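You operate a simulated robot arm through the tools that you are given. There is no shell and no other tool. Be economical: measure what you need, move in short steps, check, and stop when the job is done.

You are at the controls of a simulated robot arm. One attempt, no reset.

JOB
Set the blue cup stand on the grey mat and stand the hand microphone in it.
Fine: the microphone is in the mic case; shut the case and lock it again. Set down upright: what you pick out.
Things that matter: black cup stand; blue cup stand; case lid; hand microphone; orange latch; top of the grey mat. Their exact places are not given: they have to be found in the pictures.

Only the result counts: the job must be done as asked and must still hold three seconds after the hand-in. Knocking over, shifting, dropping, spilling or breaking anything else fails it.

ROBOT AND FRAMES
A 6-joint arm with a fingered hand, on a carriage that runs on a rail from [8, 1017] to [-9, -1123] (x, y) and turns from -131 to 201 degrees about z. Base frame: it is fixed where the carriage stands at the start and does not move with it; the origin is on the floor, on the carriage's upright axis, x ahead of it, y to its left, z up. Units: mm, degrees, N and s.
Its first joint turns from -166.0 to 166.0 degrees. Places, roughly: case lid [700, 600, 800]; orange latch [600, 600, 800]; top of the grey mat [700, 400, 700]. Payload 4 kg.
The TCP is the grasp point between the finger pads, 26 mm short of the fingertips. In the tool frame z runs along the fingers and y along their closing line. Largest opening 132 mm; the body of the gripper starts 73 mm behind the TCP. The gripper is a hand of 4 fingers: y runs from the thumb to the fingers, the wrist lies at [0, 0, -239] in the tool frame, and closing takes about 1.5 s.
Orientation is told as [roll, pitch, yaw] about the base's x, y, z axes, in that order, counted from this pose: with the fingers straight down and closing along the base's y, the tool's x points along the base's -x, its y along +y and its z along -z.

CONTROLS
- The arm moves only by the tool move_arm. Its argument "series" is a list that holds one entry, the list of rows, each a list of 6 numbers: the shift along the base's x, y, z in units of 50 mm (1.0 is 50 mm), then the turn, a rotation vector about the base's x, y, z in units of 5 degrees (1.0 is 5 degrees). In form: [[[tx, ty, tz, rx, ry, rz], ...]]. A call has 1 to 12 rows; each row shifts and turns the commanded pose from where the row before left it. "gripper" is the gripper command, from -1 (fully open) to 1 (shut), values between in proportion, set as the call begins (left out, the last holds). A call with a number of a shift or a turn outside -1 to 1 is refused whole. Rows are played at 5 a second. More than 50 mm and 8.6 degrees between two rows, or a gripper value outside its range, and nothing of the call is played. Where a pose cannot be reached the arm comes as near as it can. A force on the tool above 80 N (or 10 N above the force at the start of the call, whichever is more), or a blocked arm, ends the call early, and 0.2 s more pass. The fingers move at their own pace (about 45 mm/s each) and stop on an object; they squeeze with about 22 N. The grip force told is the motor's: it shows also when the fingers shut on nothing. Time passes only in rows, and 0.2 s behind the last, so rows that do not move let the fingers close. It gives the time, the measured TCP pose, the force on the tool (base axes), the opening and the grip force at its end, in the units of the frame above (readings bear some noise), with the torque about the TCP (base axes, N m) and any sound that the robot's microphone picked up.
- Cameras (640 x 400 px; columns grow to the right, rows downward): "scene" is now at [294.1, 137.6, 1450.7]; the picture's right is [-0.61, -0.79, 0.00], its down [0.21, -0.16, -0.96] and it looks along [0.76, -0.59, 0.27] (base axes); focal length 214 px, centre (320, 200). "wrist" rides on the gripper at [68, 2, -97] in the tool frame; the picture's right is [-0.03, 1.00, 0.00], its down [-0.82, -0.02, -0.58] and it looks along [-0.58, -0.01, 0.82] (tool axes); focal length 270 px, centre (320, 200).
- camera(camera): a new picture of that camera. It takes no simulated time.
- move_column(by): slides the trunk up (or, below 0, down) by that many mm; the arm and the scene camera ride with it, the base frame stays. It gives what a move gives, with no picture.
- base_move(legs): drives the robot by 1 to 6 legs, each [ahead, left, turn to the left] in mm, mm and degrees, along the robot's own axes; the way and the turn of a leg run together, so that a leg with both is an arc; at most 1500 mm and 180 degrees a leg. The arm and the cameras ride along, it lands a little off, and it stops where it bumps. It keeps to its track: a leg is cut to what the track allows. It gives what a move gives.
- move_fingers(finger1, finger2, finger3, thumb_bend): sets how far each is bent, from 0 (flat) to 1 (curled in); at 0.3 the hand is open as for a grip, at 0.7 the pads meet at the TCP. One left out holds its place. A second passes; each finger stops where it meets its share of the squeeze, and holds until it gets a number again. A gripper value or a shape takes the hand back. It gives what a move gives, with no picture; readings hold the bend of each and the force on the fingers (four entries, about 0 where the hand has none), thumb and palm.
- grasp_type(shape): the hand has 4 fingers and takes this shape, open, in about a second: jaw (thumb against the fingers, like two jaws); tri (thumb and two fingers); tip (a fingertip pinch); poke (one finger out to press); point (the index stretched); flat (the hand flat); cup (the hand cupped); fist (a fist). The gripper value then closes the fingers along that shape, each until it touches; the sizes above hold for jaw. It gives what a move gives, with no picture.
- turn_head(pan, tilt): turns the head with the scene camera to pan (to the left, within 143 degrees either way) and tilt (down, from -29 to 69), counted from straight ahead of the robot. It gives what a move gives.
- measure_at(camera, pixels): for up to 12 pixels [column, row] of the newest picture of that camera ("zoom" is the newest enlarged one), the place [x, y, z] in the base frame of the surface seen there, good to about 3 mm, but the place of the scene camera against the robot may be out by one fixed shift of up to 12 mm in any direction. It takes no simulated time.
- close_up(camera, box): a new picture of the part [left, top, right, bottom] of that camera's present view, enlarged. It takes no simulated time.
- sign_off(): hands the job in; it is judged then, once.

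Keep the steps short. Do not move on a guess: measure, check each grasp and each placing, and mend mistakes. In all there are 80 turns and 60 pictures (those below and enlarged ones count). Leave the gripper open and the arm clear of the work at the hand-in unless told otherwise, and finish with a single line.

The tools are called after ">>>" by a JSON object that holds its "fn" and its "kwargs". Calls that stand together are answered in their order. move_arm: Moves the arm, as the interface text tells. Its arguments: {"type":"object","properties":{"series":{"type":"array","items":{"type":"array","items":{"type":"array","items":{"type":"number"}}}},"gripper":{"type":"number"}},"required":["series"]} The other tools are called the same way: move_column (by) slides the trunk up or down; grasp_type (shape) gives the hand a shape; move_fingers (finger1, finger2, finger3, thumb_bend) moves the fingers one by one; base_move (legs) drives the base; turn_head (pan, tilt) turns the head that bears the scene camera; camera (camera) takes a picture; measure_at (camera, pixels) gives the place of the surface under pixels of a picture; close_up (camera, box) takes an enlarged picture of a part of a camera's view; sign_off () hands the job in.

At the start:

```text
time: 0.0
tool_pos: [445.5, 447.7, 1138.0]
orientation: [-0.1, 0.0, -1.5]
contact_force: [0.6, -0.8, 0.1]
torque: [-0.03, 0.0, 0.0]
opening: 131.6
gripper_force: 0.1
shape: jaw
bend: [0.3, 0.3, 0.3, 0.3]
finger forces: [0.0, 0.1, 0.1, 0.1, 0.1, 0.0]
trunk travel left (down, up): [-375.0, 253.0]
robot x, y, heading: [-1.1, 1.5, -0.1]
head pan, tilt: [143.2, 68.8]
```

scene: 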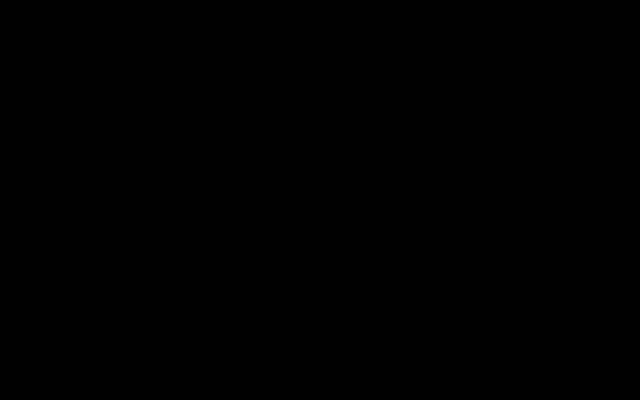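
wrist: 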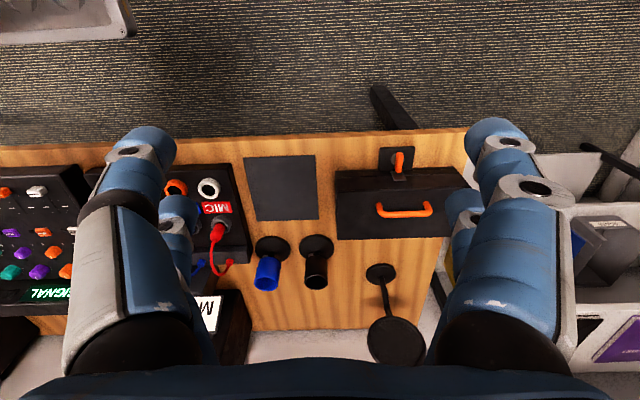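

The scene picture is black. The wrist picture shows the table with case, mat, stands and other gear. I turn the head toward the table first.

>>> {"fn": "turn_head", "kwargs": {"pan": 40, "tilt": 45}}

>>> {"fn": "camera", "kwargs": {"camera": "scene"}}

>>> {"fn": "close_up", "kwargs": {"camera": "wrist", "box": [150, 130, 470, 370]}}

```text
time: 1.8
tool_pos: [445.7, 445.3, 1138.3]
orientation: [-0.1, 0.1, -1.7]
contact_force: [0.4, 0.2, -0.2]
torque: [0.05, 0.02, 0.01]
opening: 131.8
gripper_force: 0.1
shape: jaw
bend: [0.3, 0.3, 0.3, 0.3]
finger forces: [0.0, 0.1, 0.0, 0.0, 0.0, 0.1]
trunk travel left (down, up): [-375.0, 253.0]
robot x, y, heading: [0.6, 1.9, -0.1]
head pan, tilt: [40.0, 45.0]
```

```text
57 pictures are left
```

scene: 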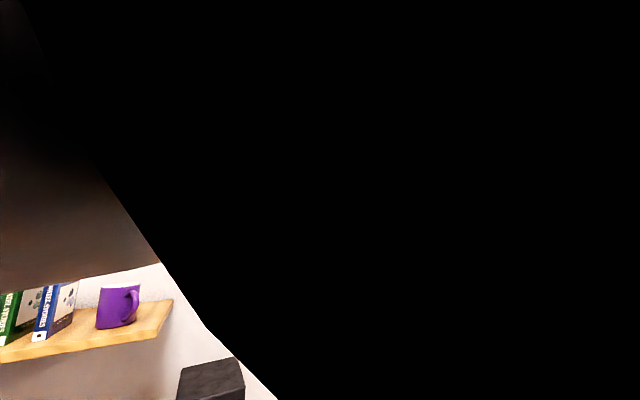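

```text
1.67 times, centred on (310, 250) of wrist
```

zoom: 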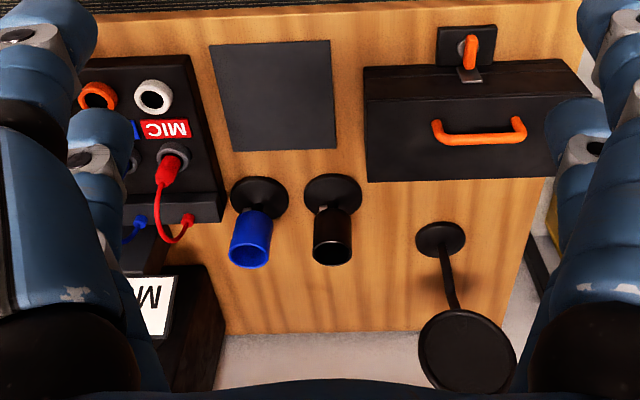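

>>> {"fn": "measure_at", "kwargs": {"camera": "wrist", "pixels": [[398, 160], [403, 210], [345, 175], [455, 172], [345, 232], [282, 190], [267, 285], [316, 281], [274, 245], [390, 345], [380, 272], [220, 230]]}}

>>> {"fn": "measure_at", "kwargs": {"camera": "scene", "pixels": [[120, 305], [220, 380], [60, 250], [320, 200], [10, 380]]}}

>>> {"fn": "turn_head", "kwargs": {"pan": 40, "tilt": 69}}

>>> {"fn": "camera", "kwargs": {"camera": "scene"}}

```text
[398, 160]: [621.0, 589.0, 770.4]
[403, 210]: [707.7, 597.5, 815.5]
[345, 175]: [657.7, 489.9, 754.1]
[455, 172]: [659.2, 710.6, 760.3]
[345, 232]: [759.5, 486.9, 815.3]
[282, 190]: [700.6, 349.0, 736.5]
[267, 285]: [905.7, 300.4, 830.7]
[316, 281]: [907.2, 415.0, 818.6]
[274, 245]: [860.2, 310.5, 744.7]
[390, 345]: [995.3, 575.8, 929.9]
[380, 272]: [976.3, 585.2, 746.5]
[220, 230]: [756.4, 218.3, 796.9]
```

```text
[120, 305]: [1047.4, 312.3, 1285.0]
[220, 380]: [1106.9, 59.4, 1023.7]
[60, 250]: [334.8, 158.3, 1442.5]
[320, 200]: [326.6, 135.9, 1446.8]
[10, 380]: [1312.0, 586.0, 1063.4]
```

```text
time: 2.7
tool_pos: [447.7, 446.0, 1138.9]
orientation: [-0.2, 0.0, -1.8]
contact_force: [-0.6, -0.1, -0.5]
torque: [0.0, -0.02, 0.02]
opening: 132.0
gripper_force: 0.1
shape: jaw
bend: [0.3, 0.3, 0.3, 0.3]
finger forces: [0.1, 0.0, 0.0, 0.0, 0.0, 0.0]
trunk travel left (down, up): [-375.0, 253.0]
robot x, y, heading: [-1.1, -1.0, -0.1]
head pan, tilt: [40.0, 68.8]
```

```text
55 pictures are left
```

scene: 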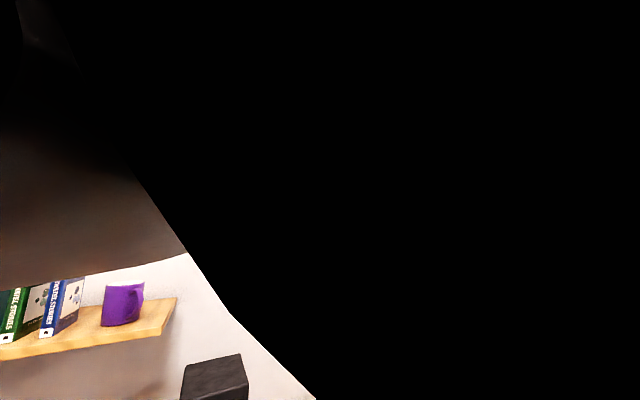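

>>> {"fn": "turn_head", "kwargs": {"pan": 0, "tilt": 0}}

>>> {"fn": "camera", "kwargs": {"camera": "scene"}}

>>> {"fn": "turn_head", "kwargs": {"pan": 100, "tilt": 40}}

>>> {"fn": "camera", "kwargs": {"camera": "scene"}}

```text
time: 4.1
tool_pos: [446.2, 445.1, 1139.5]
orientation: [-0.1, 0.1, -1.7]
contact_force: [-0.6, 0.0, -0.2]
torque: [0.0, -0.01, -0.01]
opening: 132.0
gripper_force: 0.1
shape: jaw
bend: [0.3, 0.3, 0.3, 0.3]
finger forces: [0.0, 0.1, 0.0, 0.0, 0.0, 0.0]
trunk travel left (down, up): [-375.0, 253.0]
robot x, y, heading: [-0.4, 2.2, -0.1]
head pan, tilt: [0.0, 0.0]
```

```text
54 pictures are left
```

scene: 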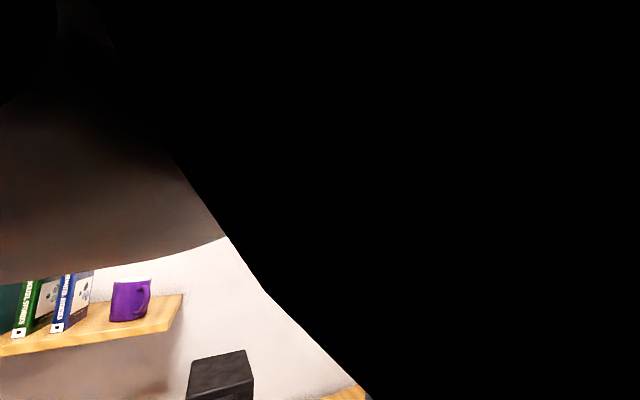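

```text
time: 5.8
tool_pos: [446.8, 446.2, 1139.6]
orientation: [-0.1, 0.1, -2.0]
contact_force: [0.2, 0.0, 0.8]
torque: [0.01, 0.03, 0.01]
opening: 131.8
gripper_force: 0.1
shape: jaw
bend: [0.3, 0.3, 0.3, 0.3]
finger forces: [0.0, 0.0, 0.0, 0.0, 0.0, 0.0]
trunk travel left (down, up): [-375.0, 253.0]
robot x, y, heading: [-2.2, 0.2, 0.3]
head pan, tilt: [100.0, 40.0]
```

```text
53 pictures are left
```

scene: 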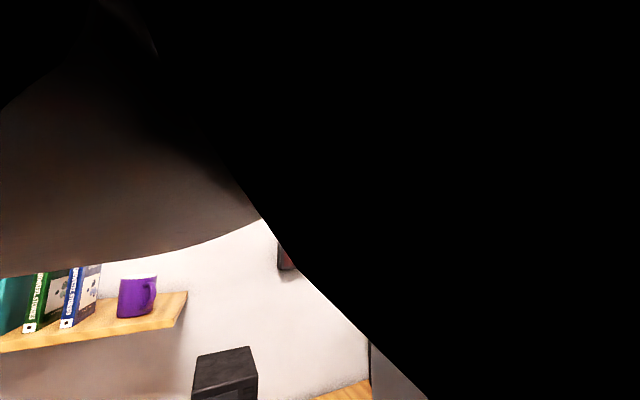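

The scene camera is blocked by the arm, whatever the head does, so I rely on the wrist camera. I drive 300 mm left along the rail, so that everything is in reach, and look again.

>>> {"fn": "base_move", "kwargs": {"legs": [[0, 300, 0]]}}

>>> {"fn": "camera", "kwargs": {"camera": "wrist"}}

>>> {"fn": "camera", "kwargs": {"camera": "scene"}}

```text
time: 7.9
tool_pos: [451.7, 744.5, 1138.5]
orientation: [-0.1, 0.0, -2.0]
contact_force: [-0.3, -0.3, 0.1]
torque: [0.02, -0.02, 0.0]
opening: 132.2
gripper_force: 0.1
shape: jaw
bend: [0.3, 0.3, 0.3, 0.3]
finger forces: [0.1, 0.0, 0.0, 0.1, 0.0, 0.0]
trunk travel left (down, up): [-375.0, 253.0]
robot x, y, heading: [6.0, 298.9, -0.3]
head pan, tilt: [100.0, 40.0]
```

```text
52 pictures are left
```

wrist: 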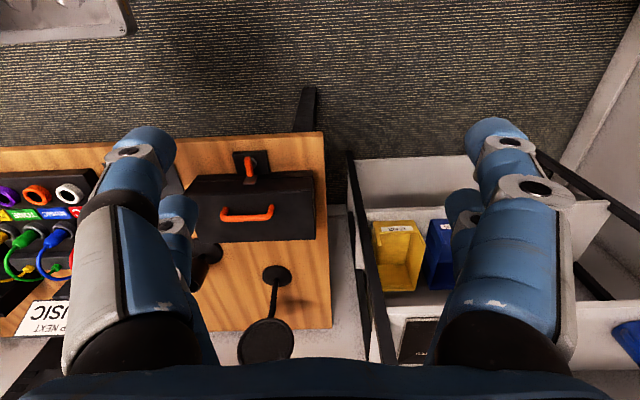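

```text
51 pictures are left
```

scene: 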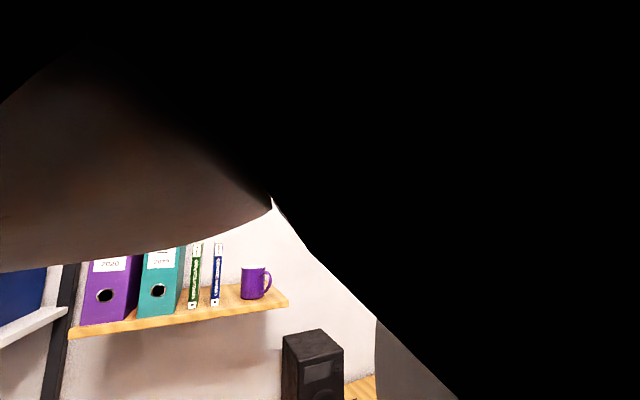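

Next: move the hand over to look at the blue stand from above, staying high.

>>> {"fn": "move_arm", "kwargs": {"series": [[[0.72, -0.98, 0, 0, 0, 0], [0.72, -0.98, 0, 0, 0, 0], [0.72, -0.98, 0, 0, 0, 0], [0.72, -0.98, 0, 0, 0, 0], [0.72, -0.98, 0, 0, 0, 0], [0.72, -0.98, 0, 0, 0, 0], [0.72, -0.98, 0, 0, 0, 0], [0.72, -0.98, 0, 0, 0, 0.35], [0.72, -0.98, -0.9, 0, 0, 0], [0, 0, -1, 0, 0, 0], [0, 0, -1, 0, 0, 0], [0, 0, -1, 0, 0, 0]]]}}

>>> {"fn": "camera", "kwargs": {"camera": "wrist"}}

>>> {"fn": "camera", "kwargs": {"camera": "scene"}}

```text
refused: row 1 steps farther than a row can; nothing moved
```

```text
50 pictures are left
```

wrist: 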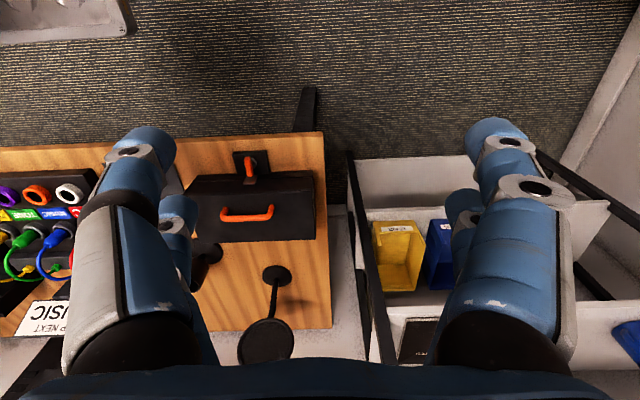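

```text
49 pictures are left
```

scene: 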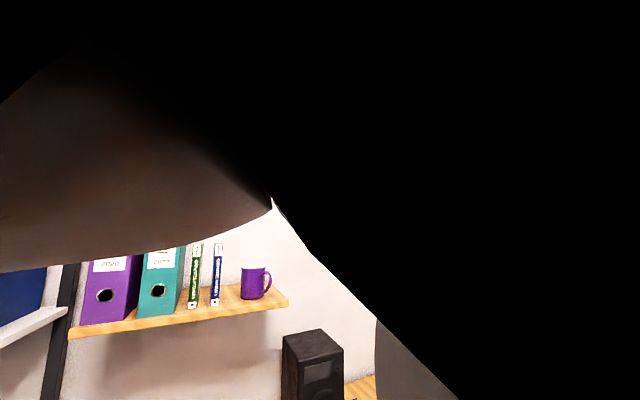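

The step norm is limited to 50 mm in total, so I use smaller steps.

>>> {"fn": "move_arm", "kwargs": {"series": [[[0.58, -0.8, 0, 0, 0, 0], [0.58, -0.8, 0, 0, 0, 0], [0.58, -0.8, 0, 0, 0, 0], [0.58, -0.8, 0, 0, 0, 0], [0.58, -0.8, 0, 0, 0, 0], [0.58, -0.8, 0, 0, 0, 0], [0.58, -0.8, 0, 0, 0, 0], [0.58, -0.8, 0, 0, 0, 0.35], [0.58, -0.8, 0, 0, 0, 0], [0.58, -0.8, 0, 0, 0, 0], [0.58, -0.8, 0, 0, 0, 0]]]}}

>>> {"fn": "move_arm", "kwargs": {"series": [[[0, 0, -1, 0, 0, 0], [0, 0, -1, 0, 0, 0], [0, 0, -1, 0, 0, 0], [0, 0, -0.9, 0, 0, 0]]]}}

>>> {"fn": "camera", "kwargs": {"camera": "wrist"}}

```text
time: 10.3
tool_pos: [770.5, 304.3, 1136.8]
orientation: [-0.1, 0.0, -0.1]
contact_force: [-0.3, 0.4, 0.4]
torque: [-0.01, -0.03, 0.0]
opening: 132.0
gripper_force: 0.2
shape: jaw
bend: [0.3, 0.3, 0.3, 0.3]
finger forces: [0.0, 0.1, 0.0, 0.0, 0.0, 0.0]
trunk travel left (down, up): [-375.0, 253.0]
robot x, y, heading: [0.2, 298.8, -0.2]
head pan, tilt: [100.0, 40.0]
```

```text
time: 11.3
tool_pos: [769.2, 304.0, 942.9]
orientation: [-0.1, 0.0, -0.2]
contact_force: [0.2, -0.7, -0.5]
torque: [-0.01, -0.05, 0.0]
opening: 131.8
gripper_force: 0.2
shape: jaw
bend: [0.3, 0.3, 0.3, 0.3]
finger forces: [0.0, 0.0, 0.0, 0.1, 0.1, 0.1]
trunk travel left (down, up): [-375.0, 253.0]
robot x, y, heading: [0.8, 297.0, -0.1]
head pan, tilt: [100.0, 40.0]
```

```text
48 pictures are left
```

wrist: 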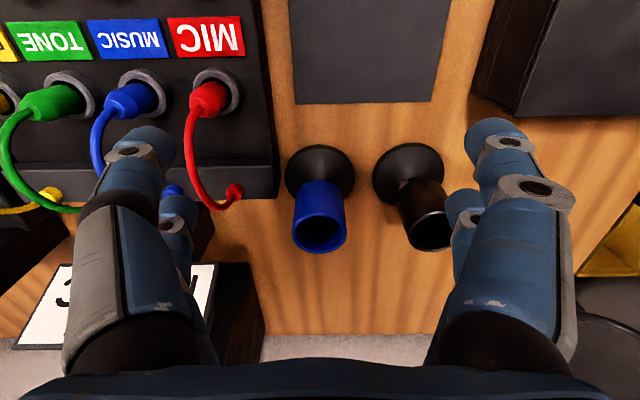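

>>> {"fn": "measure_at", "kwargs": {"camera": "wrist", "pixels": [[320, 218], [320, 251], [293, 228], [347, 226], [320, 240], [320, 185], [320, 148], [286, 178], [355, 178], [300, 85], [435, 100], [425, 250]]}}

>>> {"fn": "close_up", "kwargs": {"camera": "wrist", "box": [260, 120, 460, 270]}}

```text
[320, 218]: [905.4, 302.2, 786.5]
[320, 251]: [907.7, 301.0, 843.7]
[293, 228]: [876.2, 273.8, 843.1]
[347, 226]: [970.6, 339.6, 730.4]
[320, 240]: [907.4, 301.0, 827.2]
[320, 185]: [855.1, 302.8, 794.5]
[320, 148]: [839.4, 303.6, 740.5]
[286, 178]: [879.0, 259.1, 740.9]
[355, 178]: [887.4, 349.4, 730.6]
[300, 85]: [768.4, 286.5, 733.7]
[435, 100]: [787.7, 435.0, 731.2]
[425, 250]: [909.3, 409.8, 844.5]
```

```text
2.67 times, centred on (360, 195) of wrist
```

zoom: 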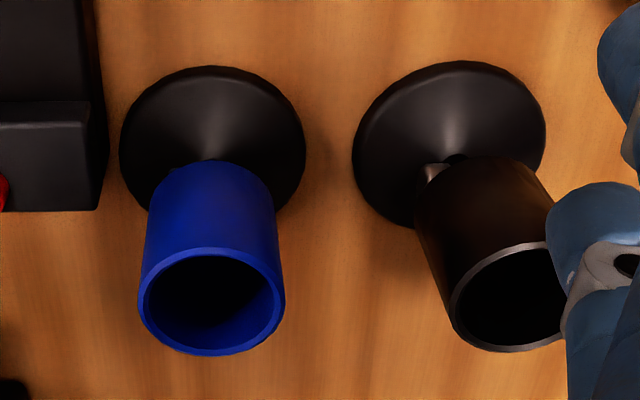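

The blue cup is centred near (881, 302), rim z 843, outer width about 54 mm, and its neighbours are close. I narrow the hand to about 84 mm and move above the cup.

>>> {"fn": "move_arm", "kwargs": {"series": [[[0.75, -0.02, 0, 0, 0, 0], [0.75, -0.02, 0, 0, 0, 0], [0.74, 0, 0, 0, 0, 0], [0, 0, -0.5, 0, 0, 0], [0, 0, -0.5, 0, 0, 0]]], "gripper": -0.27}}

>>> {"fn": "camera", "kwargs": {"camera": "wrist"}}

```text
time: 12.5
tool_pos: [881.3, 301.8, 893.4]
orientation: [0.0, 0.0, -0.3]
contact_force: [0.5, 0.4, 0.2]
torque: [0.02, -0.01, -0.03]
opening: 84.4
gripper_force: 0.1
shape: jaw
bend: [0.7, 0.7, 0.7, 0.66]
finger forces: [0.0, 0.0, 0.0, 0.0, 0.1, 0.0]
trunk travel left (down, up): [-375.0, 253.0]
robot x, y, heading: [-0.8, 301.0, 0.0]
head pan, tilt: [100.0, 40.0]
```

```text
46 pictures are left
```

wrist: 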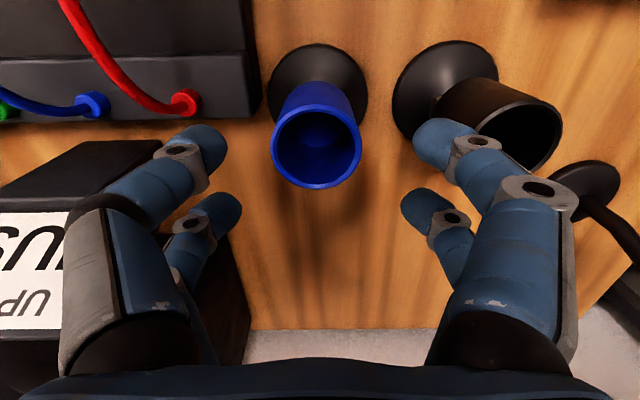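

>>> {"fn": "measure_at", "kwargs": {"camera": "wrist", "pixels": [[130, 155], [150, 145], [238, 270], [248, 320], [248, 60], [250, 110], [317, 187], [317, 105], [540, 165], [480, 80], [430, 45], [590, 180]]}}

```text
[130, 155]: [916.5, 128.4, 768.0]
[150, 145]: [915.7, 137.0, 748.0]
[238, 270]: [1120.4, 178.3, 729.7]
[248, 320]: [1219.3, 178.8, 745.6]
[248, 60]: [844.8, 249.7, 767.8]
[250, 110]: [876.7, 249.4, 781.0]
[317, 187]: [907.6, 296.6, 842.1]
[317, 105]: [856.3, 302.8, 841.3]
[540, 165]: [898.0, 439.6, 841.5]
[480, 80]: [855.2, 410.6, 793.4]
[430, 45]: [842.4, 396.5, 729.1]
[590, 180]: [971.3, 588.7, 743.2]
```

The panel edge is at y≈250, z≈785. I go down to TCP z 826, so the tips stay above it at about 800, and close.

>>> {"fn": "move_arm", "kwargs": {"series": [[[0, 0, -0.45, 0, 0, 0], [0, 0, -0.45, 0, 0, 0], [0, 0, -0.45, 0, 0, 0]]]}}

>>> {"fn": "move_arm", "kwargs": {"series": [[[0, 0, 0, 0, 0, 0], [0, 0, 0, 0, 0, 0], [0, 0, 0, 0, 0, 0], [0, 0, 0, 0, 0, 0], [0, 0, 0, 0, 0, 0], [0, 0, 0, 0, 0, 0], [0, 0, 0, 0, 0, 0]]], "gripper": 1}}

>>> {"fn": "camera", "kwargs": {"camera": "wrist"}}

```text
time: 13.3
tool_pos: [881.8, 303.0, 826.4]
orientation: [-0.1, 0.0, -0.3]
contact_force: [-0.1, 0.1, 0.7]
torque: [-0.02, -0.04, 0.0]
opening: 84.3
gripper_force: 0.0
shape: jaw
bend: [0.7, 0.7, 0.7, 0.66]
finger forces: [0.1, 0.0, 0.0, 0.0, 0.0, 0.0]
trunk travel left (down, up): [-375.0, 253.0]
robot x, y, heading: [3.3, 299.9, -0.2]
head pan, tilt: [100.0, 40.0]
```

```text
time: 14.9
tool_pos: [881.2, 303.0, 826.5]
orientation: [-0.1, 0.1, -0.3]
contact_force: [1.1, 0.0, -0.4]
torque: [-0.01, -0.02, 0.02]
opening: 35.8
gripper_force: 22.1
shape: jaw
bend: [0.73, 0.73, 0.74, 0.7]
finger forces: [20.3, 20.1, 19.7, 0.0, 19.7, 0.0]
trunk travel left (down, up): [-375.0, 253.0]
robot x, y, heading: [3.3, 301.3, -0.1]
head pan, tilt: [100.0, 40.0]
```

```text
45 pictures are left
```

wrist: 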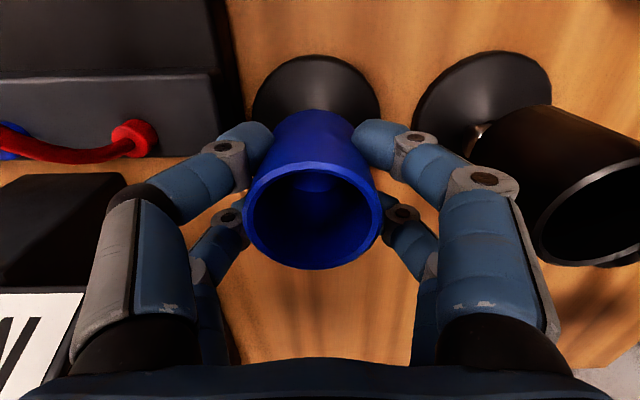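

Gripped (all fingers near 20 N). Lift straight up 110 mm and look.

>>> {"fn": "move_arm", "kwargs": {"series": [[[0, 0, 0.4, 0, 0, 0], [0, 0, 0.6, 0, 0, 0], [0, 0, 0.6, 0, 0, 0], [0, 0, 0.6, 0, 0, 0]]]}}

>>> {"fn": "move_arm", "kwargs": {"series": [[[-0.75, 0.2, 0, 0, 0, 0], [-0.75, 0.2, 0, 0, 0, 0], [-0.75, 0.2, 0.3, 0, 0, 0], [-0.75, 0.2, 0.3, 0, 0, 0], [-0.75, 0.2, 0.4, 0, 0, 0]]]}}

>>> {"fn": "camera", "kwargs": {"camera": "wrist"}}

```text
time: 15.9
tool_pos: [882.3, 301.8, 936.4]
orientation: [-0.1, 0.2, -0.3]
contact_force: [1.2, -0.5, -5.3]
torque: [0.03, 0.02, 0.0]
opening: 35.8
gripper_force: 21.6
shape: jaw
bend: [0.73, 0.73, 0.74, 0.7]
finger forces: [20.4, 20.3, 19.8, 0.0, 19.8, 0.0]
trunk travel left (down, up): [-375.0, 253.0]
robot x, y, heading: [3.4, 296.6, -0.0]
head pan, tilt: [100.0, 40.0]
```

```text
time: 17.1
tool_pos: [693.5, 353.3, 986.5]
orientation: [-0.2, 0.1, -0.2]
contact_force: [1.6, -0.1, -6.1]
torque: [0.02, 0.01, 0.02]
opening: 35.7
gripper_force: 21.5
shape: jaw
bend: [0.73, 0.73, 0.74, 0.7]
finger forces: [20.6, 20.4, 20.0, 0.0, 19.8, 0.1]
trunk travel left (down, up): [-375.0, 253.0]
robot x, y, heading: [1.3, 300.0, -0.1]
head pan, tilt: [100.0, 40.0]
```

```text
44 pictures are left
```

wrist: 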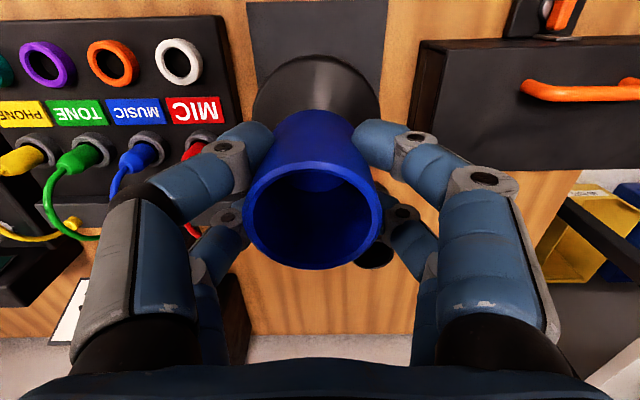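

>>> {"fn": "measure_at", "kwargs": {"camera": "wrist", "pixels": [[249, 5], [385, 5], [257, 70], [379, 80], [300, 5], [340, 30], [300, 8], [420, 60], [560, 12]]}}

```text
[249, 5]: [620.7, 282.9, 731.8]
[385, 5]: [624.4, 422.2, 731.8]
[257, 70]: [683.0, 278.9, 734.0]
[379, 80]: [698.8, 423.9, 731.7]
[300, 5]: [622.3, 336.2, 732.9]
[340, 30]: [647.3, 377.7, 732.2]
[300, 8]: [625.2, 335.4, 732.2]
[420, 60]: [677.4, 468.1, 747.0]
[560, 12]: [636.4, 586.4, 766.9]
```

The mat spans x≈617–788, y≈282–422 with its centre near (703, 352) and its top at z≈732. I lower the stand there, softly at the end.

>>> {"fn": "move_arm", "kwargs": {"series": [[[0.2, 0, -0.5, 0, 0, 0], [0, 0, -0.7, 0, 0, 0], [0, 0, -0.7, 0, 0, 0], [0, 0, -0.6, 0, 0, 0], [0, 0, -0.4, 0, 0, 0], [0, 0, -0.15, 0, 0, 0]]]}}

>>> {"fn": "move_arm", "kwargs": {"series": [[[0, 0, -0.03, 0, 0, 0], [0, 0, -0.03, 0, 0, 0], [0, 0, -0.03, 0, 0, 0]]]}}

>>> {"fn": "camera", "kwargs": {"camera": "wrist"}}

```text
time: 18.5
tool_pos: [704.2, 352.8, 834.2]
orientation: [-0.1, 0.0, -0.2]
contact_force: [-1.1, 0.5, -4.7]
torque: [0.03, -0.01, 0.0]
opening: 35.7
gripper_force: 22.1
shape: jaw
bend: [0.73, 0.73, 0.74, 0.7]
finger forces: [20.8, 20.5, 20.1, 0.0, 20.0, 0.0]
trunk travel left (down, up): [-375.0, 253.0]
robot x, y, heading: [5.5, 302.5, -0.2]
head pan, tilt: [100.0, 40.0]
```

```text
time: 19.3
tool_pos: [703.5, 351.6, 830.7]
orientation: [-0.1, 0.0, -0.3]
contact_force: [-1.5, 0.9, -2.6]
torque: [-0.03, 0.05, 0.01]
opening: 35.5
gripper_force: 21.6
shape: jaw
bend: [0.73, 0.73, 0.74, 0.7]
finger forces: [21.2, 20.8, 19.8, 0.1, 20.2, 0.0]
trunk travel left (down, up): [-375.0, 253.0]
robot x, y, heading: [3.0, 296.2, 0.1]
head pan, tilt: [100.0, 40.0]
```

```text
43 pictures are left
```

wrist: 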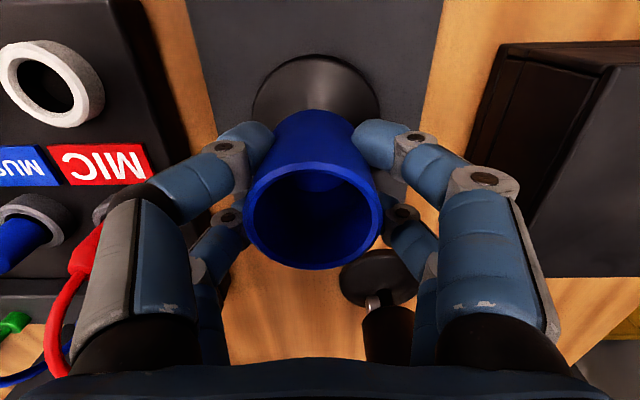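

Contact is beginning. I go a little further down until the load is carried.

>>> {"fn": "move_arm", "kwargs": {"series": [[[0, 0, -0.03, 0, 0, 0], [0, 0, -0.03, 0, 0, 0]]]}}

```text
time: 19.9
tool_pos: [704.8, 352.3, 827.6]
orientation: [-0.1, -0.3, -0.3]
contact_force: [-1.2, 1.2, 28.1]
torque: [-0.14, 0.12, 0.0]
opening: 36.3
gripper_force: 22.4
shape: jaw
bend: [0.74, 0.74, 0.74, 0.7]
finger forces: [24.9, 23.8, 22.6, 0.0, 24.2, 0.0]
trunk travel left (down, up): [-375.0, 253.0]
robot x, y, heading: [0.1, 303.2, -0.2]
head pan, tilt: [100.0, 40.0]
```

It stands on the mat. Ease 1 mm, open, and rise.

>>> {"fn": "move_arm", "kwargs": {"series": [[[0, 0, 0.02, 0, 0, 0], [0, 0, 0, 0, 0, 0], [0, 0, 0, 0, 0, 0], [0, 0, 0, 0, 0, 0], [0, 0, 0, 0, 0, 0], [0, 0, 0, 0, 0, 0]]], "gripper": -0.3}}

>>> {"fn": "move_arm", "kwargs": {"series": [[[0, 0, 0.4, 0, 0, 0], [0, 0, 1, 0, 0, 0], [0, 0, 1, 0, 0, 0], [0, 0, 1, 0, 0, 0], [-0.8, 0, 0.5, 0, 0, 0], [-0.9, 0, 0, 0, 0, 0], [-0.9, 0, 0, 0, 0, 0]]]}}

>>> {"fn": "camera", "kwargs": {"camera": "wrist"}}

```text
time: 21.3
tool_pos: [703.7, 352.3, 826.9]
orientation: [-0.1, 0.0, -0.2]
contact_force: [0.5, 0.7, 0.1]
torque: [0.02, 0.02, -0.03]
opening: 85.6
gripper_force: 0.1
shape: jaw
bend: [0.7, 0.7, 0.7, 0.64]
finger forces: [0.0, 0.1, 0.1, 0.0, 0.0, 0.0]
trunk travel left (down, up): [-375.0, 253.0]
robot x, y, heading: [5.1, 299.2, 0.0]
head pan, tilt: [100.0, 40.0]
```

```text
time: 22.9
tool_pos: [573.3, 352.5, 1022.1]
orientation: [-0.1, 0.1, -0.3]
contact_force: [0.7, -0.5, -1.0]
torque: [-0.01, 0.02, 0.0]
opening: 85.3
gripper_force: 0.0
shape: jaw
bend: [0.7, 0.7, 0.7, 0.64]
finger forces: [0.1, 0.1, 0.0, 0.0, 0.0, 0.0]
trunk travel left (down, up): [-375.0, 253.0]
robot x, y, heading: [-2.0, 297.7, -0.1]
head pan, tilt: [100.0, 40.0]
```

```text
42 pictures are left
```

wrist: 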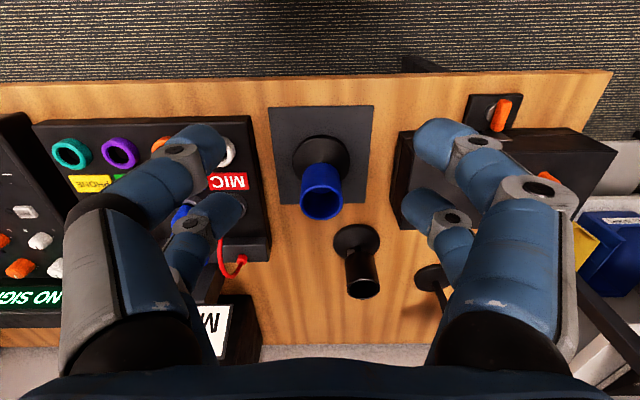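

The stand is upright on the mat. Next I look at the case latch from close by.

>>> {"fn": "move_arm", "kwargs": {"series": [[[0, 0.94, 0, 0, 0, 0], [0, 0.94, 0, 0, 0, 0], [0, 0.94, 0, 0, 0, 0], [0, 0.94, 0, 0, 0, 0], [0, 0.94, 0, 0, 0, 0], [-0.2, 0, -0.8, 0, 0, 0], [-0.2, 0, -0.8, 0, 0, 0]]], "gripper": -0.3}}

>>> {"fn": "camera", "kwargs": {"camera": "wrist"}}

>>> {"fn": "close_up", "kwargs": {"camera": "wrist", "box": [220, 50, 420, 200]}}

```text
time: 24.5
tool_pos: [554.5, 587.6, 942.9]
orientation: [-0.1, 0.1, -0.3]
contact_force: [-0.5, 0.5, -0.4]
torque: [0.02, -0.01, 0.01]
opening: 85.4
gripper_force: 0.0
shape: jaw
bend: [0.7, 0.7, 0.7, 0.64]
finger forces: [0.0, 0.0, 0.0, 0.0, 0.1, 0.0]
trunk travel left (down, up): [-375.0, 253.0]
robot x, y, heading: [7.5, 299.2, 0.1]
head pan, tilt: [100.0, 40.0]
```

```text
41 pictures are left
```

wrist: 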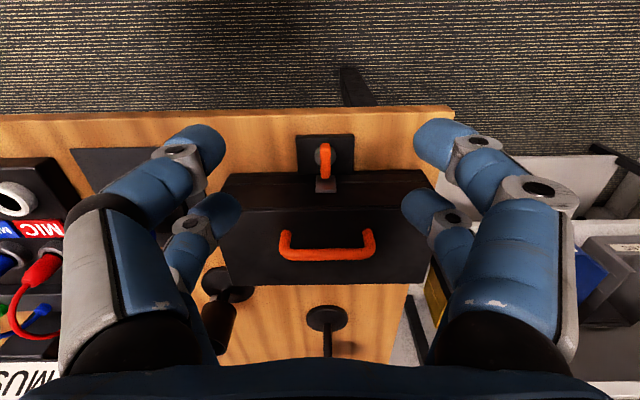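

```text
2.67 times, centred on (320, 125) of wrist
```

zoom: 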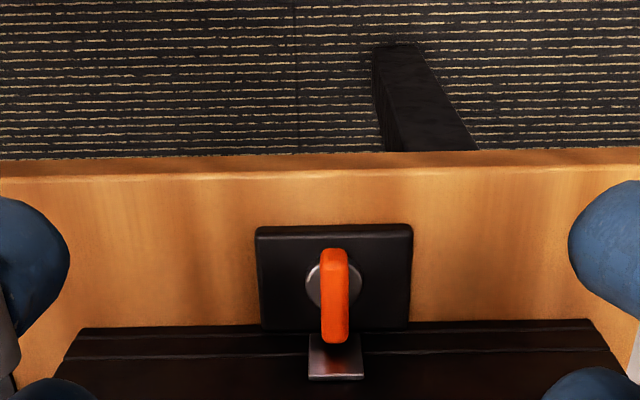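

>>> {"fn": "measure_at", "kwargs": {"camera": "zoom", "pixels": [[334, 258], [335, 295], [335, 335], [315, 285], [270, 245], [400, 240], [270, 315], [400, 315], [335, 365], [320, 375], [200, 345], [200, 380]]}}

>>> {"fn": "measure_at", "kwargs": {"camera": "wrist", "pixels": [[283, 245], [372, 243], [330, 254], [285, 258], [225, 215], [428, 210], [230, 282], [425, 278], [325, 190], [330, 230], [225, 178], [425, 175]]}}

```text
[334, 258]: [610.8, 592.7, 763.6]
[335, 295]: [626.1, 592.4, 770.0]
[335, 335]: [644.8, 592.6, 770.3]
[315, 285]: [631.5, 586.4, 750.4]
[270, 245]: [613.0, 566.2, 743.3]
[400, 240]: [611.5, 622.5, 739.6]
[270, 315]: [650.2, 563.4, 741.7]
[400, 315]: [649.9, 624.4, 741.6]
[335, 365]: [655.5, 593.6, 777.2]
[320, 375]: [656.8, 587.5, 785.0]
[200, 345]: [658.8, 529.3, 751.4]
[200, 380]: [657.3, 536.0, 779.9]
```

```text
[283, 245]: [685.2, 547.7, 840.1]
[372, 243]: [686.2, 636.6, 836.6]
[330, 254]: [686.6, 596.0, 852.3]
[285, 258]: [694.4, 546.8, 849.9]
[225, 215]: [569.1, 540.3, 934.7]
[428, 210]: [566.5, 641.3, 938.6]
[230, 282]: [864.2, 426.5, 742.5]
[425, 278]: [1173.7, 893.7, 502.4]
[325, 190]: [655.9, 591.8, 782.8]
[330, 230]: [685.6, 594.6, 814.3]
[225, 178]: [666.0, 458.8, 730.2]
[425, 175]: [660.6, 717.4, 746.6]
```

The orange latch is a turn lever on a vertical pivot near (630, 593), with its bar at z≈770 and one end toward the case. I try the tip pinch shape and look at the hand.

>>> {"fn": "grasp_type", "kwargs": {"shape": "tip"}}

>>> {"fn": "camera", "kwargs": {"camera": "wrist"}}

```text
time: 25.4
tool_pos: [555.6, 587.2, 941.2]
orientation: [-0.1, 0.0, -0.3]
contact_force: [-0.3, 0.2, -0.2]
torque: [0.02, 0.06, -0.02]
opening: 131.5
gripper_force: 0.0
shape: tip
bend: [0.3, 0.3, 0.3, 0.3]
finger forces: [0.0, 0.1, 0.0, 0.1, 0.0, 0.1]
trunk travel left (down, up): [-375.0, 253.0]
robot x, y, heading: [-0.4, 298.0, 0.2]
head pan, tilt: [100.0, 40.0]
```

```text
39 pictures are left
```

wrist: 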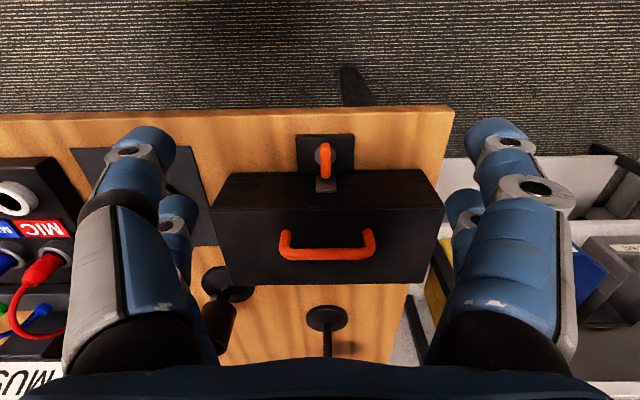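

>>> {"fn": "grasp_type", "kwargs": {"shape": "poke"}}

>>> {"fn": "camera", "kwargs": {"camera": "wrist"}}

```text
time: 26.3
tool_pos: [554.5, 588.1, 943.0]
orientation: [-0.2, -0.1, -0.3]
contact_force: [0.4, 0.0, 0.0]
torque: [0.01, -0.02, -0.02]
opening: 0.0
gripper_force: 0.0
shape: poke
bend: [1.0, 1.0, 1.0, 0.34]
finger forces: [0.0, 0.0, 0.0, 0.0, 0.0, 0.0]
trunk travel left (down, up): [-375.0, 253.0]
robot x, y, heading: [2.6, 296.4, -0.1]
head pan, tilt: [100.0, 40.0]
```

```text
38 pictures are left
```

wrist: 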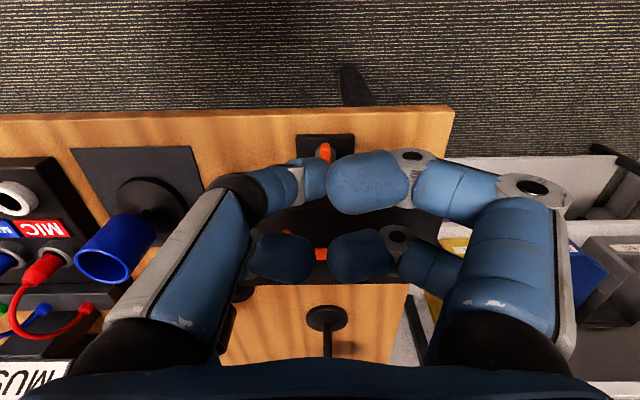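

The poke shape is no help. Back to jaw, moving above the lever (TCP x≈618 so the fingers clear the case front at 657) and checking.

>>> {"fn": "grasp_type", "kwargs": {"shape": "jaw"}}

>>> {"fn": "move_arm", "kwargs": {"series": [[[0.65, 0.05, 0, 0, 0, 0], [0.63, 0.05, 0, 0, 0, 0], [0, 0, -0.8, 0, 0, 0.06], [0, 0, -0.8, 0, 0, 0], [0, 0, 0, 0, 0, 0]]], "gripper": 0.4}}

>>> {"fn": "camera", "kwargs": {"camera": "wrist"}}

```text
time: 27.2
tool_pos: [555.1, 588.1, 942.9]
orientation: [0.0, 0.0, -0.3]
contact_force: [-0.5, 0.1, 0.6]
torque: [0.02, 0.0, 0.0]
opening: 131.8
gripper_force: 0.0
shape: jaw
bend: [0.3, 0.3, 0.3, 0.3]
finger forces: [0.1, 0.0, 0.1, 0.0, 0.1, 0.0]
trunk travel left (down, up): [-375.0, 253.0]
robot x, y, heading: [4.3, 299.5, 0.0]
head pan, tilt: [100.0, 40.0]
```

```text
time: 28.4
tool_pos: [618.5, 591.8, 861.4]
orientation: [-0.1, 0.0, 0.0]
contact_force: [-0.1, -1.2, 0.9]
torque: [0.01, 0.0, -0.04]
opening: 39.7
gripper_force: 0.0
shape: jaw
bend: [0.73, 0.73, 0.73, 0.7]
finger forces: [0.0, 0.0, 0.1, 0.0, 0.0, 0.0]
trunk travel left (down, up): [-375.0, 253.0]
robot x, y, heading: [0.8, 301.1, -0.1]
head pan, tilt: [100.0, 40.0]
```

```text
37 pictures are left
```

wrist: 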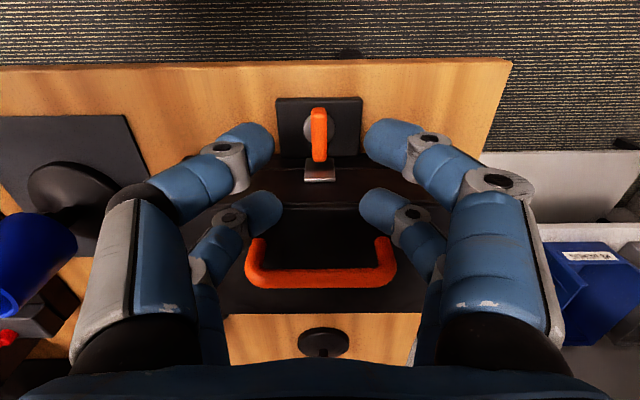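

>>> {"fn": "measure_at", "kwargs": {"camera": "wrist", "pixels": [[385, 125], [390, 160], [380, 190], [380, 230], [495, 180], [530, 240], [320, 112], [320, 135], [320, 157], [320, 178], [320, 275], [255, 250]]}}

>>> {"fn": "close_up", "kwargs": {"camera": "wrist", "box": [260, 80, 380, 200]}}

```text
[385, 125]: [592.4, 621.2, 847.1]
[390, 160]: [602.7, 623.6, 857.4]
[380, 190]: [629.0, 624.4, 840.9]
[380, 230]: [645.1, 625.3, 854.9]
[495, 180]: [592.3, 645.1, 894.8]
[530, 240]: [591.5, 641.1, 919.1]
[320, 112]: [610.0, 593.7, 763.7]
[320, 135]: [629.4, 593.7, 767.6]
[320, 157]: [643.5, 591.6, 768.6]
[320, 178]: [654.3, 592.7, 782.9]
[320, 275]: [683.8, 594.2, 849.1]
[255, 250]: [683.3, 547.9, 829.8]
```

```text
3.33 times, centred on (320, 140) of wrist
```

zoom: 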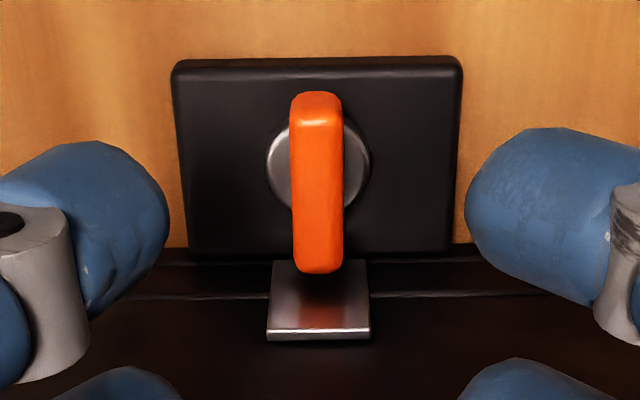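

I'll push the lever's robot-side end sideways with the closed fingertips, since turning the hand would risk the handle. Close the hand, place it beside the lever on its +y side, still above, and check.

>>> {"fn": "move_arm", "kwargs": {"series": [[[-0.26, 0.35, 0, 0, 0, 0], [-0.26, 0.35, -0.4, 0, 0, 0], [0, 0, 0, 0, 0, 0], [0, 0, 0, 0, 0, 0]]], "gripper": 1}}

>>> {"fn": "camera", "kwargs": {"camera": "wrist"}}

```text
time: 29.4
tool_pos: [592.1, 627.9, 842.1]
orientation: [0.0, -0.1, 0.0]
contact_force: [1.1, -1.0, 0.3]
torque: [-0.02, 0.01, 0.0]
opening: 0.2
gripper_force: 21.9
shape: jaw
bend: [0.62, 0.62, 0.63, 0.7]
finger forces: [0.1, 0.0, 0.1, 0.1, 0.0, 0.0]
trunk travel left (down, up): [-375.0, 253.0]
robot x, y, heading: [3.7, 301.8, -0.1]
head pan, tilt: [100.0, 40.0]
```

```text
35 pictures are left
```

wrist: 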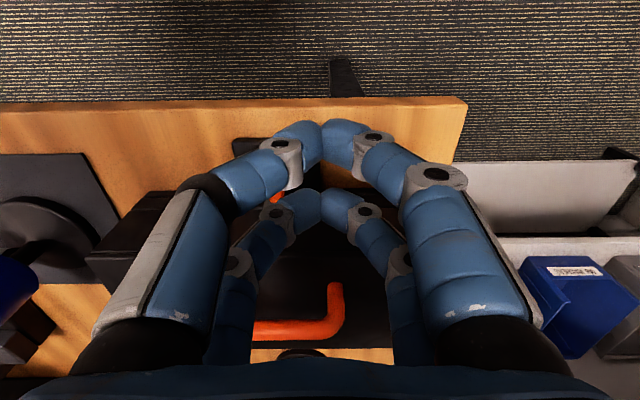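

>>> {"fn": "move_arm", "kwargs": {"series": [[[0, 0, -0.6, 0, 0, 0], [0, 0, -0.67, 0, 0, 0], [0, -0.1, 0, 0, 0, 0], [0, -0.1, 0, 0, 0, 0]]]}}

>>> {"fn": "move_arm", "kwargs": {"series": [[[0, -0.08, 0, 0, 0, 0], [0, -0.08, 0, 0, 0, 0]]]}}

>>> {"fn": "camera", "kwargs": {"camera": "wrist"}}

```text
time: 30.4
tool_pos: [592.8, 617.8, 780.0]
orientation: [0.0, -0.1, 0.1]
contact_force: [0.8, 6.6, 8.5]
torque: [-0.09, -0.16, 0.14]
opening: 0.0
gripper_force: 21.7
shape: jaw
bend: [0.62, 0.62, 0.63, 0.7]
finger forces: [0.1, 0.0, 4.8, 0.0, 0.1, 0.0]
trunk travel left (down, up): [-375.0, 253.0]
robot x, y, heading: [4.2, 299.1, -0.2]
head pan, tilt: [100.0, 40.0]
```

```text
time: 31.0
tool_pos: [593.6, 610.6, 780.7]
orientation: [-0.1, 0.0, 0.1]
contact_force: [0.0, 11.0, 8.8]
torque: [-0.01, -0.16, 0.2]
opening: 0.1
gripper_force: 21.9
shape: jaw
bend: [0.62, 0.59, 0.68, 0.7]
finger forces: [0.0, 0.0, 0.0, 0.0, 0.0, 0.0]
trunk travel left (down, up): [-375.0, 253.0]
robot x, y, heading: [3.7, 299.9, -0.0]
head pan, tilt: [100.0, 40.0]
```

```text
34 pictures are left
```

wrist: 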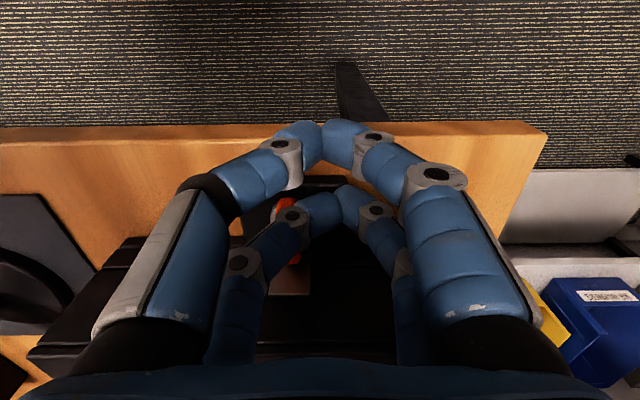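

There is some upward force, so the tips may touch the base block. I rise 4 mm and push a bit further.

>>> {"fn": "move_arm", "kwargs": {"series": [[[0, 0, 0.08, 0, 0, 0], [0, -0.1, 0, 0, 0, 0], [0, -0.1, 0, 0, 0, 0]]]}}

>>> {"fn": "close_up", "kwargs": {"camera": "wrist", "box": [220, 120, 420, 300]}}

```text
time: 31.8
tool_pos: [593.4, 601.7, 782.9]
orientation: [0.0, -0.1, 0.1]
contact_force: [0.8, 15.9, 12.4]
torque: [0.24, -0.23, 0.31]
opening: 0.2
gripper_force: 22.0
shape: jaw
bend: [0.62, 0.59, 0.68, 0.7]
finger forces: [0.0, 0.0, 0.0, 0.0, 0.0, 0.1]
trunk travel left (down, up): [-375.0, 253.0]
robot x, y, heading: [2.0, 299.3, -0.1]
head pan, tilt: [100.0, 40.0]
```

```text
2.22 times, centred on (320, 210) of wrist
```

zoom: 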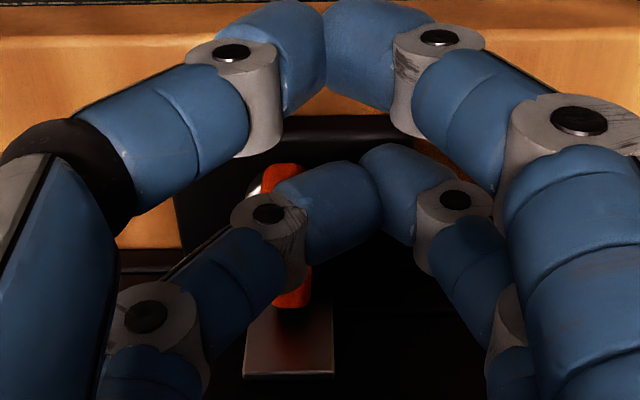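

The shut tips ride on top of the lever (it still points along x). Instead I straddle the lever with a small opening, lower, and push with one pad.

>>> {"fn": "move_arm", "kwargs": {"series": [[[0, 0, 0.8, 0, 0, 0], [0, -0.17, 0.2, 0, 0, 0], [0, 0, 0, 0, 0, 0], [0, 0, 0, 0, 0, 0]]], "gripper": 0.4}}

>>> {"fn": "move_arm", "kwargs": {"series": [[[0, 0, -0.6, 0, 0, 0], [0, 0, -0.6, 0, 0, 0]]]}}

>>> {"fn": "close_up", "kwargs": {"camera": "wrist", "box": [220, 100, 420, 260]}}

```text
time: 32.8
tool_pos: [592.8, 591.0, 833.7]
orientation: [0.0, 0.0, 0.1]
contact_force: [0.4, 0.6, 0.7]
torque: [0.02, 0.01, -0.01]
opening: 39.2
gripper_force: 0.1
shape: jaw
bend: [0.74, 0.74, 0.74, 0.7]
finger forces: [0.1, 0.1, 0.0, 0.0, 0.1, 0.0]
trunk travel left (down, up): [-375.0, 253.0]
robot x, y, heading: [6.0, 297.4, -0.0]
head pan, tilt: [100.0, 40.0]
```

```text
time: 33.4
tool_pos: [591.6, 590.8, 772.1]
orientation: [-0.2, 0.0, 0.1]
contact_force: [0.3, 0.4, -0.4]
torque: [0.03, 0.0, 0.02]
opening: 39.3
gripper_force: 0.0
shape: jaw
bend: [0.74, 0.74, 0.74, 0.7]
finger forces: [0.0, 0.0, 0.1, 0.0, 0.1, 0.0]
trunk travel left (down, up): [-375.0, 253.0]
robot x, y, heading: [2.0, 300.8, 0.1]
head pan, tilt: [100.0, 40.0]
```

```text
2.50 times, centred on (320, 180) of wrist
```

zoom: 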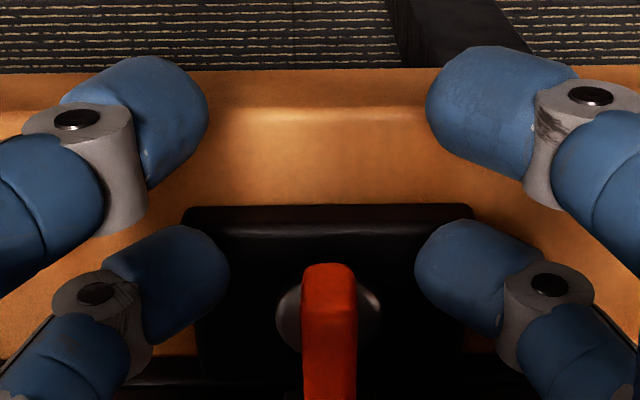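

>>> {"fn": "move_arm", "kwargs": {"series": [[[0, -0.15, -0.04, 0, 0, 0], [0, -0.15, -0.04, 0, 0, 0], [0, -0.1, 0, 0, 0, 0]]]}}

>>> {"fn": "close_up", "kwargs": {"camera": "wrist", "box": [220, 100, 420, 260]}}

```text
time: 34.2
tool_pos: [592.5, 571.0, 769.9]
orientation: [-0.1, 0.0, 0.0]
contact_force: [-0.9, 3.7, 4.4]
torque: [0.21, -0.06, 0.07]
opening: 40.7
gripper_force: 0.0
shape: jaw
bend: [0.74, 0.73, 0.74, 0.7]
finger forces: [0.0, 6.2, 0.1, 0.1, 0.1, 0.0]
trunk travel left (down, up): [-375.0, 253.0]
robot x, y, heading: [6.4, 299.8, -0.2]
head pan, tilt: [100.0, 40.0]
```

```text
2.50 times, centred on (320, 180) of wrist
```

zoom: 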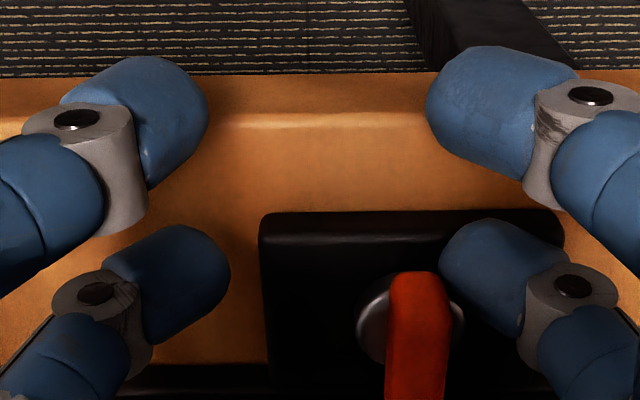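

The pad touches the lever now. Push on in small steps.

>>> {"fn": "move_arm", "kwargs": {"series": [[[0.02, -0.12, 0, 0, 0, 0], [0.02, -0.12, 0, 0, 0, 0]]]}}

>>> {"fn": "close_up", "kwargs": {"camera": "wrist", "box": [220, 100, 420, 260]}}

```text
time: 34.8
tool_pos: [594.4, 560.0, 768.6]
orientation: [-0.1, 0.0, 0.2]
contact_force: [-6.7, 8.4, 9.3]
torque: [0.55, 0.0, 0.46]
opening: 44.9
gripper_force: 0.0
shape: jaw
bend: [0.74, 0.71, 0.74, 0.7]
finger forces: [0.0, 14.9, 0.0, 0.0, 0.0, 0.0]
trunk travel left (down, up): [-375.0, 253.0]
robot x, y, heading: [6.7, 299.4, -0.2]
head pan, tilt: [100.0, 40.0]
```

```text
2.50 times, centred on (320, 180) of wrist
```

zoom: 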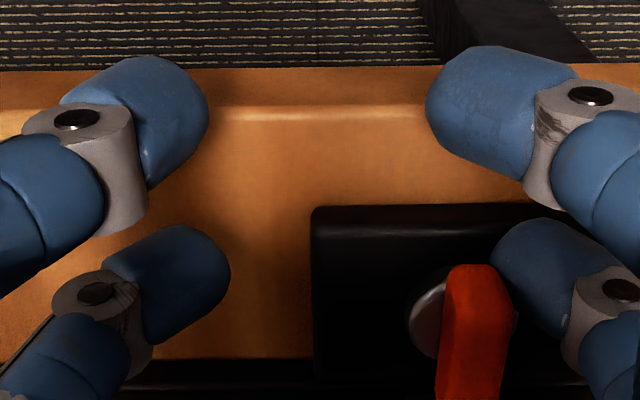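

15 N and the lever does not move this way; likely its stop. I try the other direction (thumb-side pad pushing toward +y).

>>> {"fn": "move_arm", "kwargs": {"series": [[[0, 0.4, 0.04, 0, 0, 0], [-0.04, 0.4, 0, 0, 0, 0], [0, 0.3, 0, 0, 0, 0], [0, 0.1, 0, 0, 0, 0]]]}}

>>> {"fn": "close_up", "kwargs": {"camera": "wrist", "box": [220, 100, 420, 260]}}

```text
time: 35.8
tool_pos: [592.3, 619.0, 770.5]
orientation: [-0.1, 0.1, 0.0]
contact_force: [-0.8, -0.5, -0.6]
torque: [-0.01, 0.03, 0.0]
opening: 39.7
gripper_force: 0.1
shape: jaw
bend: [0.74, 0.73, 0.73, 0.7]
finger forces: [0.0, 0.0, 0.7, 0.0, 0.0, 0.1]
trunk travel left (down, up): [-375.0, 253.0]
robot x, y, heading: [4.5, 299.6, -0.3]
head pan, tilt: [100.0, 40.0]
```

```text
2.50 times, centred on (320, 180) of wrist
```

zoom: 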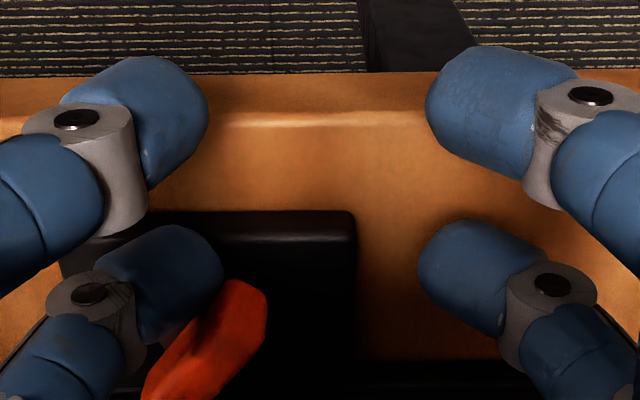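

It turns freely this way (about 30° so far). I continue along the arc.

>>> {"fn": "move_arm", "kwargs": {"series": [[[0.04, 0.14, 0, 0, 0, 0], [0.08, 0.1, 0, 0, 0, 0], [0.1, 0.06, 0, 0, 0, 0]]]}}

>>> {"fn": "close_up", "kwargs": {"camera": "wrist", "box": [220, 100, 420, 260]}}

```text
time: 36.6
tool_pos: [600.9, 632.8, 771.7]
orientation: [-0.3, 0.3, -0.1]
contact_force: [-35.6, -0.3, 4.3]
torque: [-0.03, 0.34, -1.28]
opening: 39.3
gripper_force: 0.0
shape: jaw
bend: [0.74, 0.73, 0.75, 0.7]
finger forces: [0.1, 0.0, 36.7, 0.0, 0.0, 0.1]
trunk travel left (down, up): [-375.0, 253.0]
robot x, y, heading: [3.5, 294.9, -0.1]
head pan, tilt: [100.0, 40.0]
```

```text
2.50 times, centred on (320, 180) of wrist
```

zoom: 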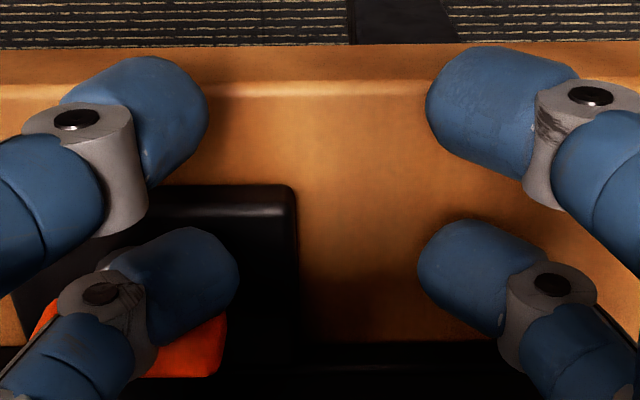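

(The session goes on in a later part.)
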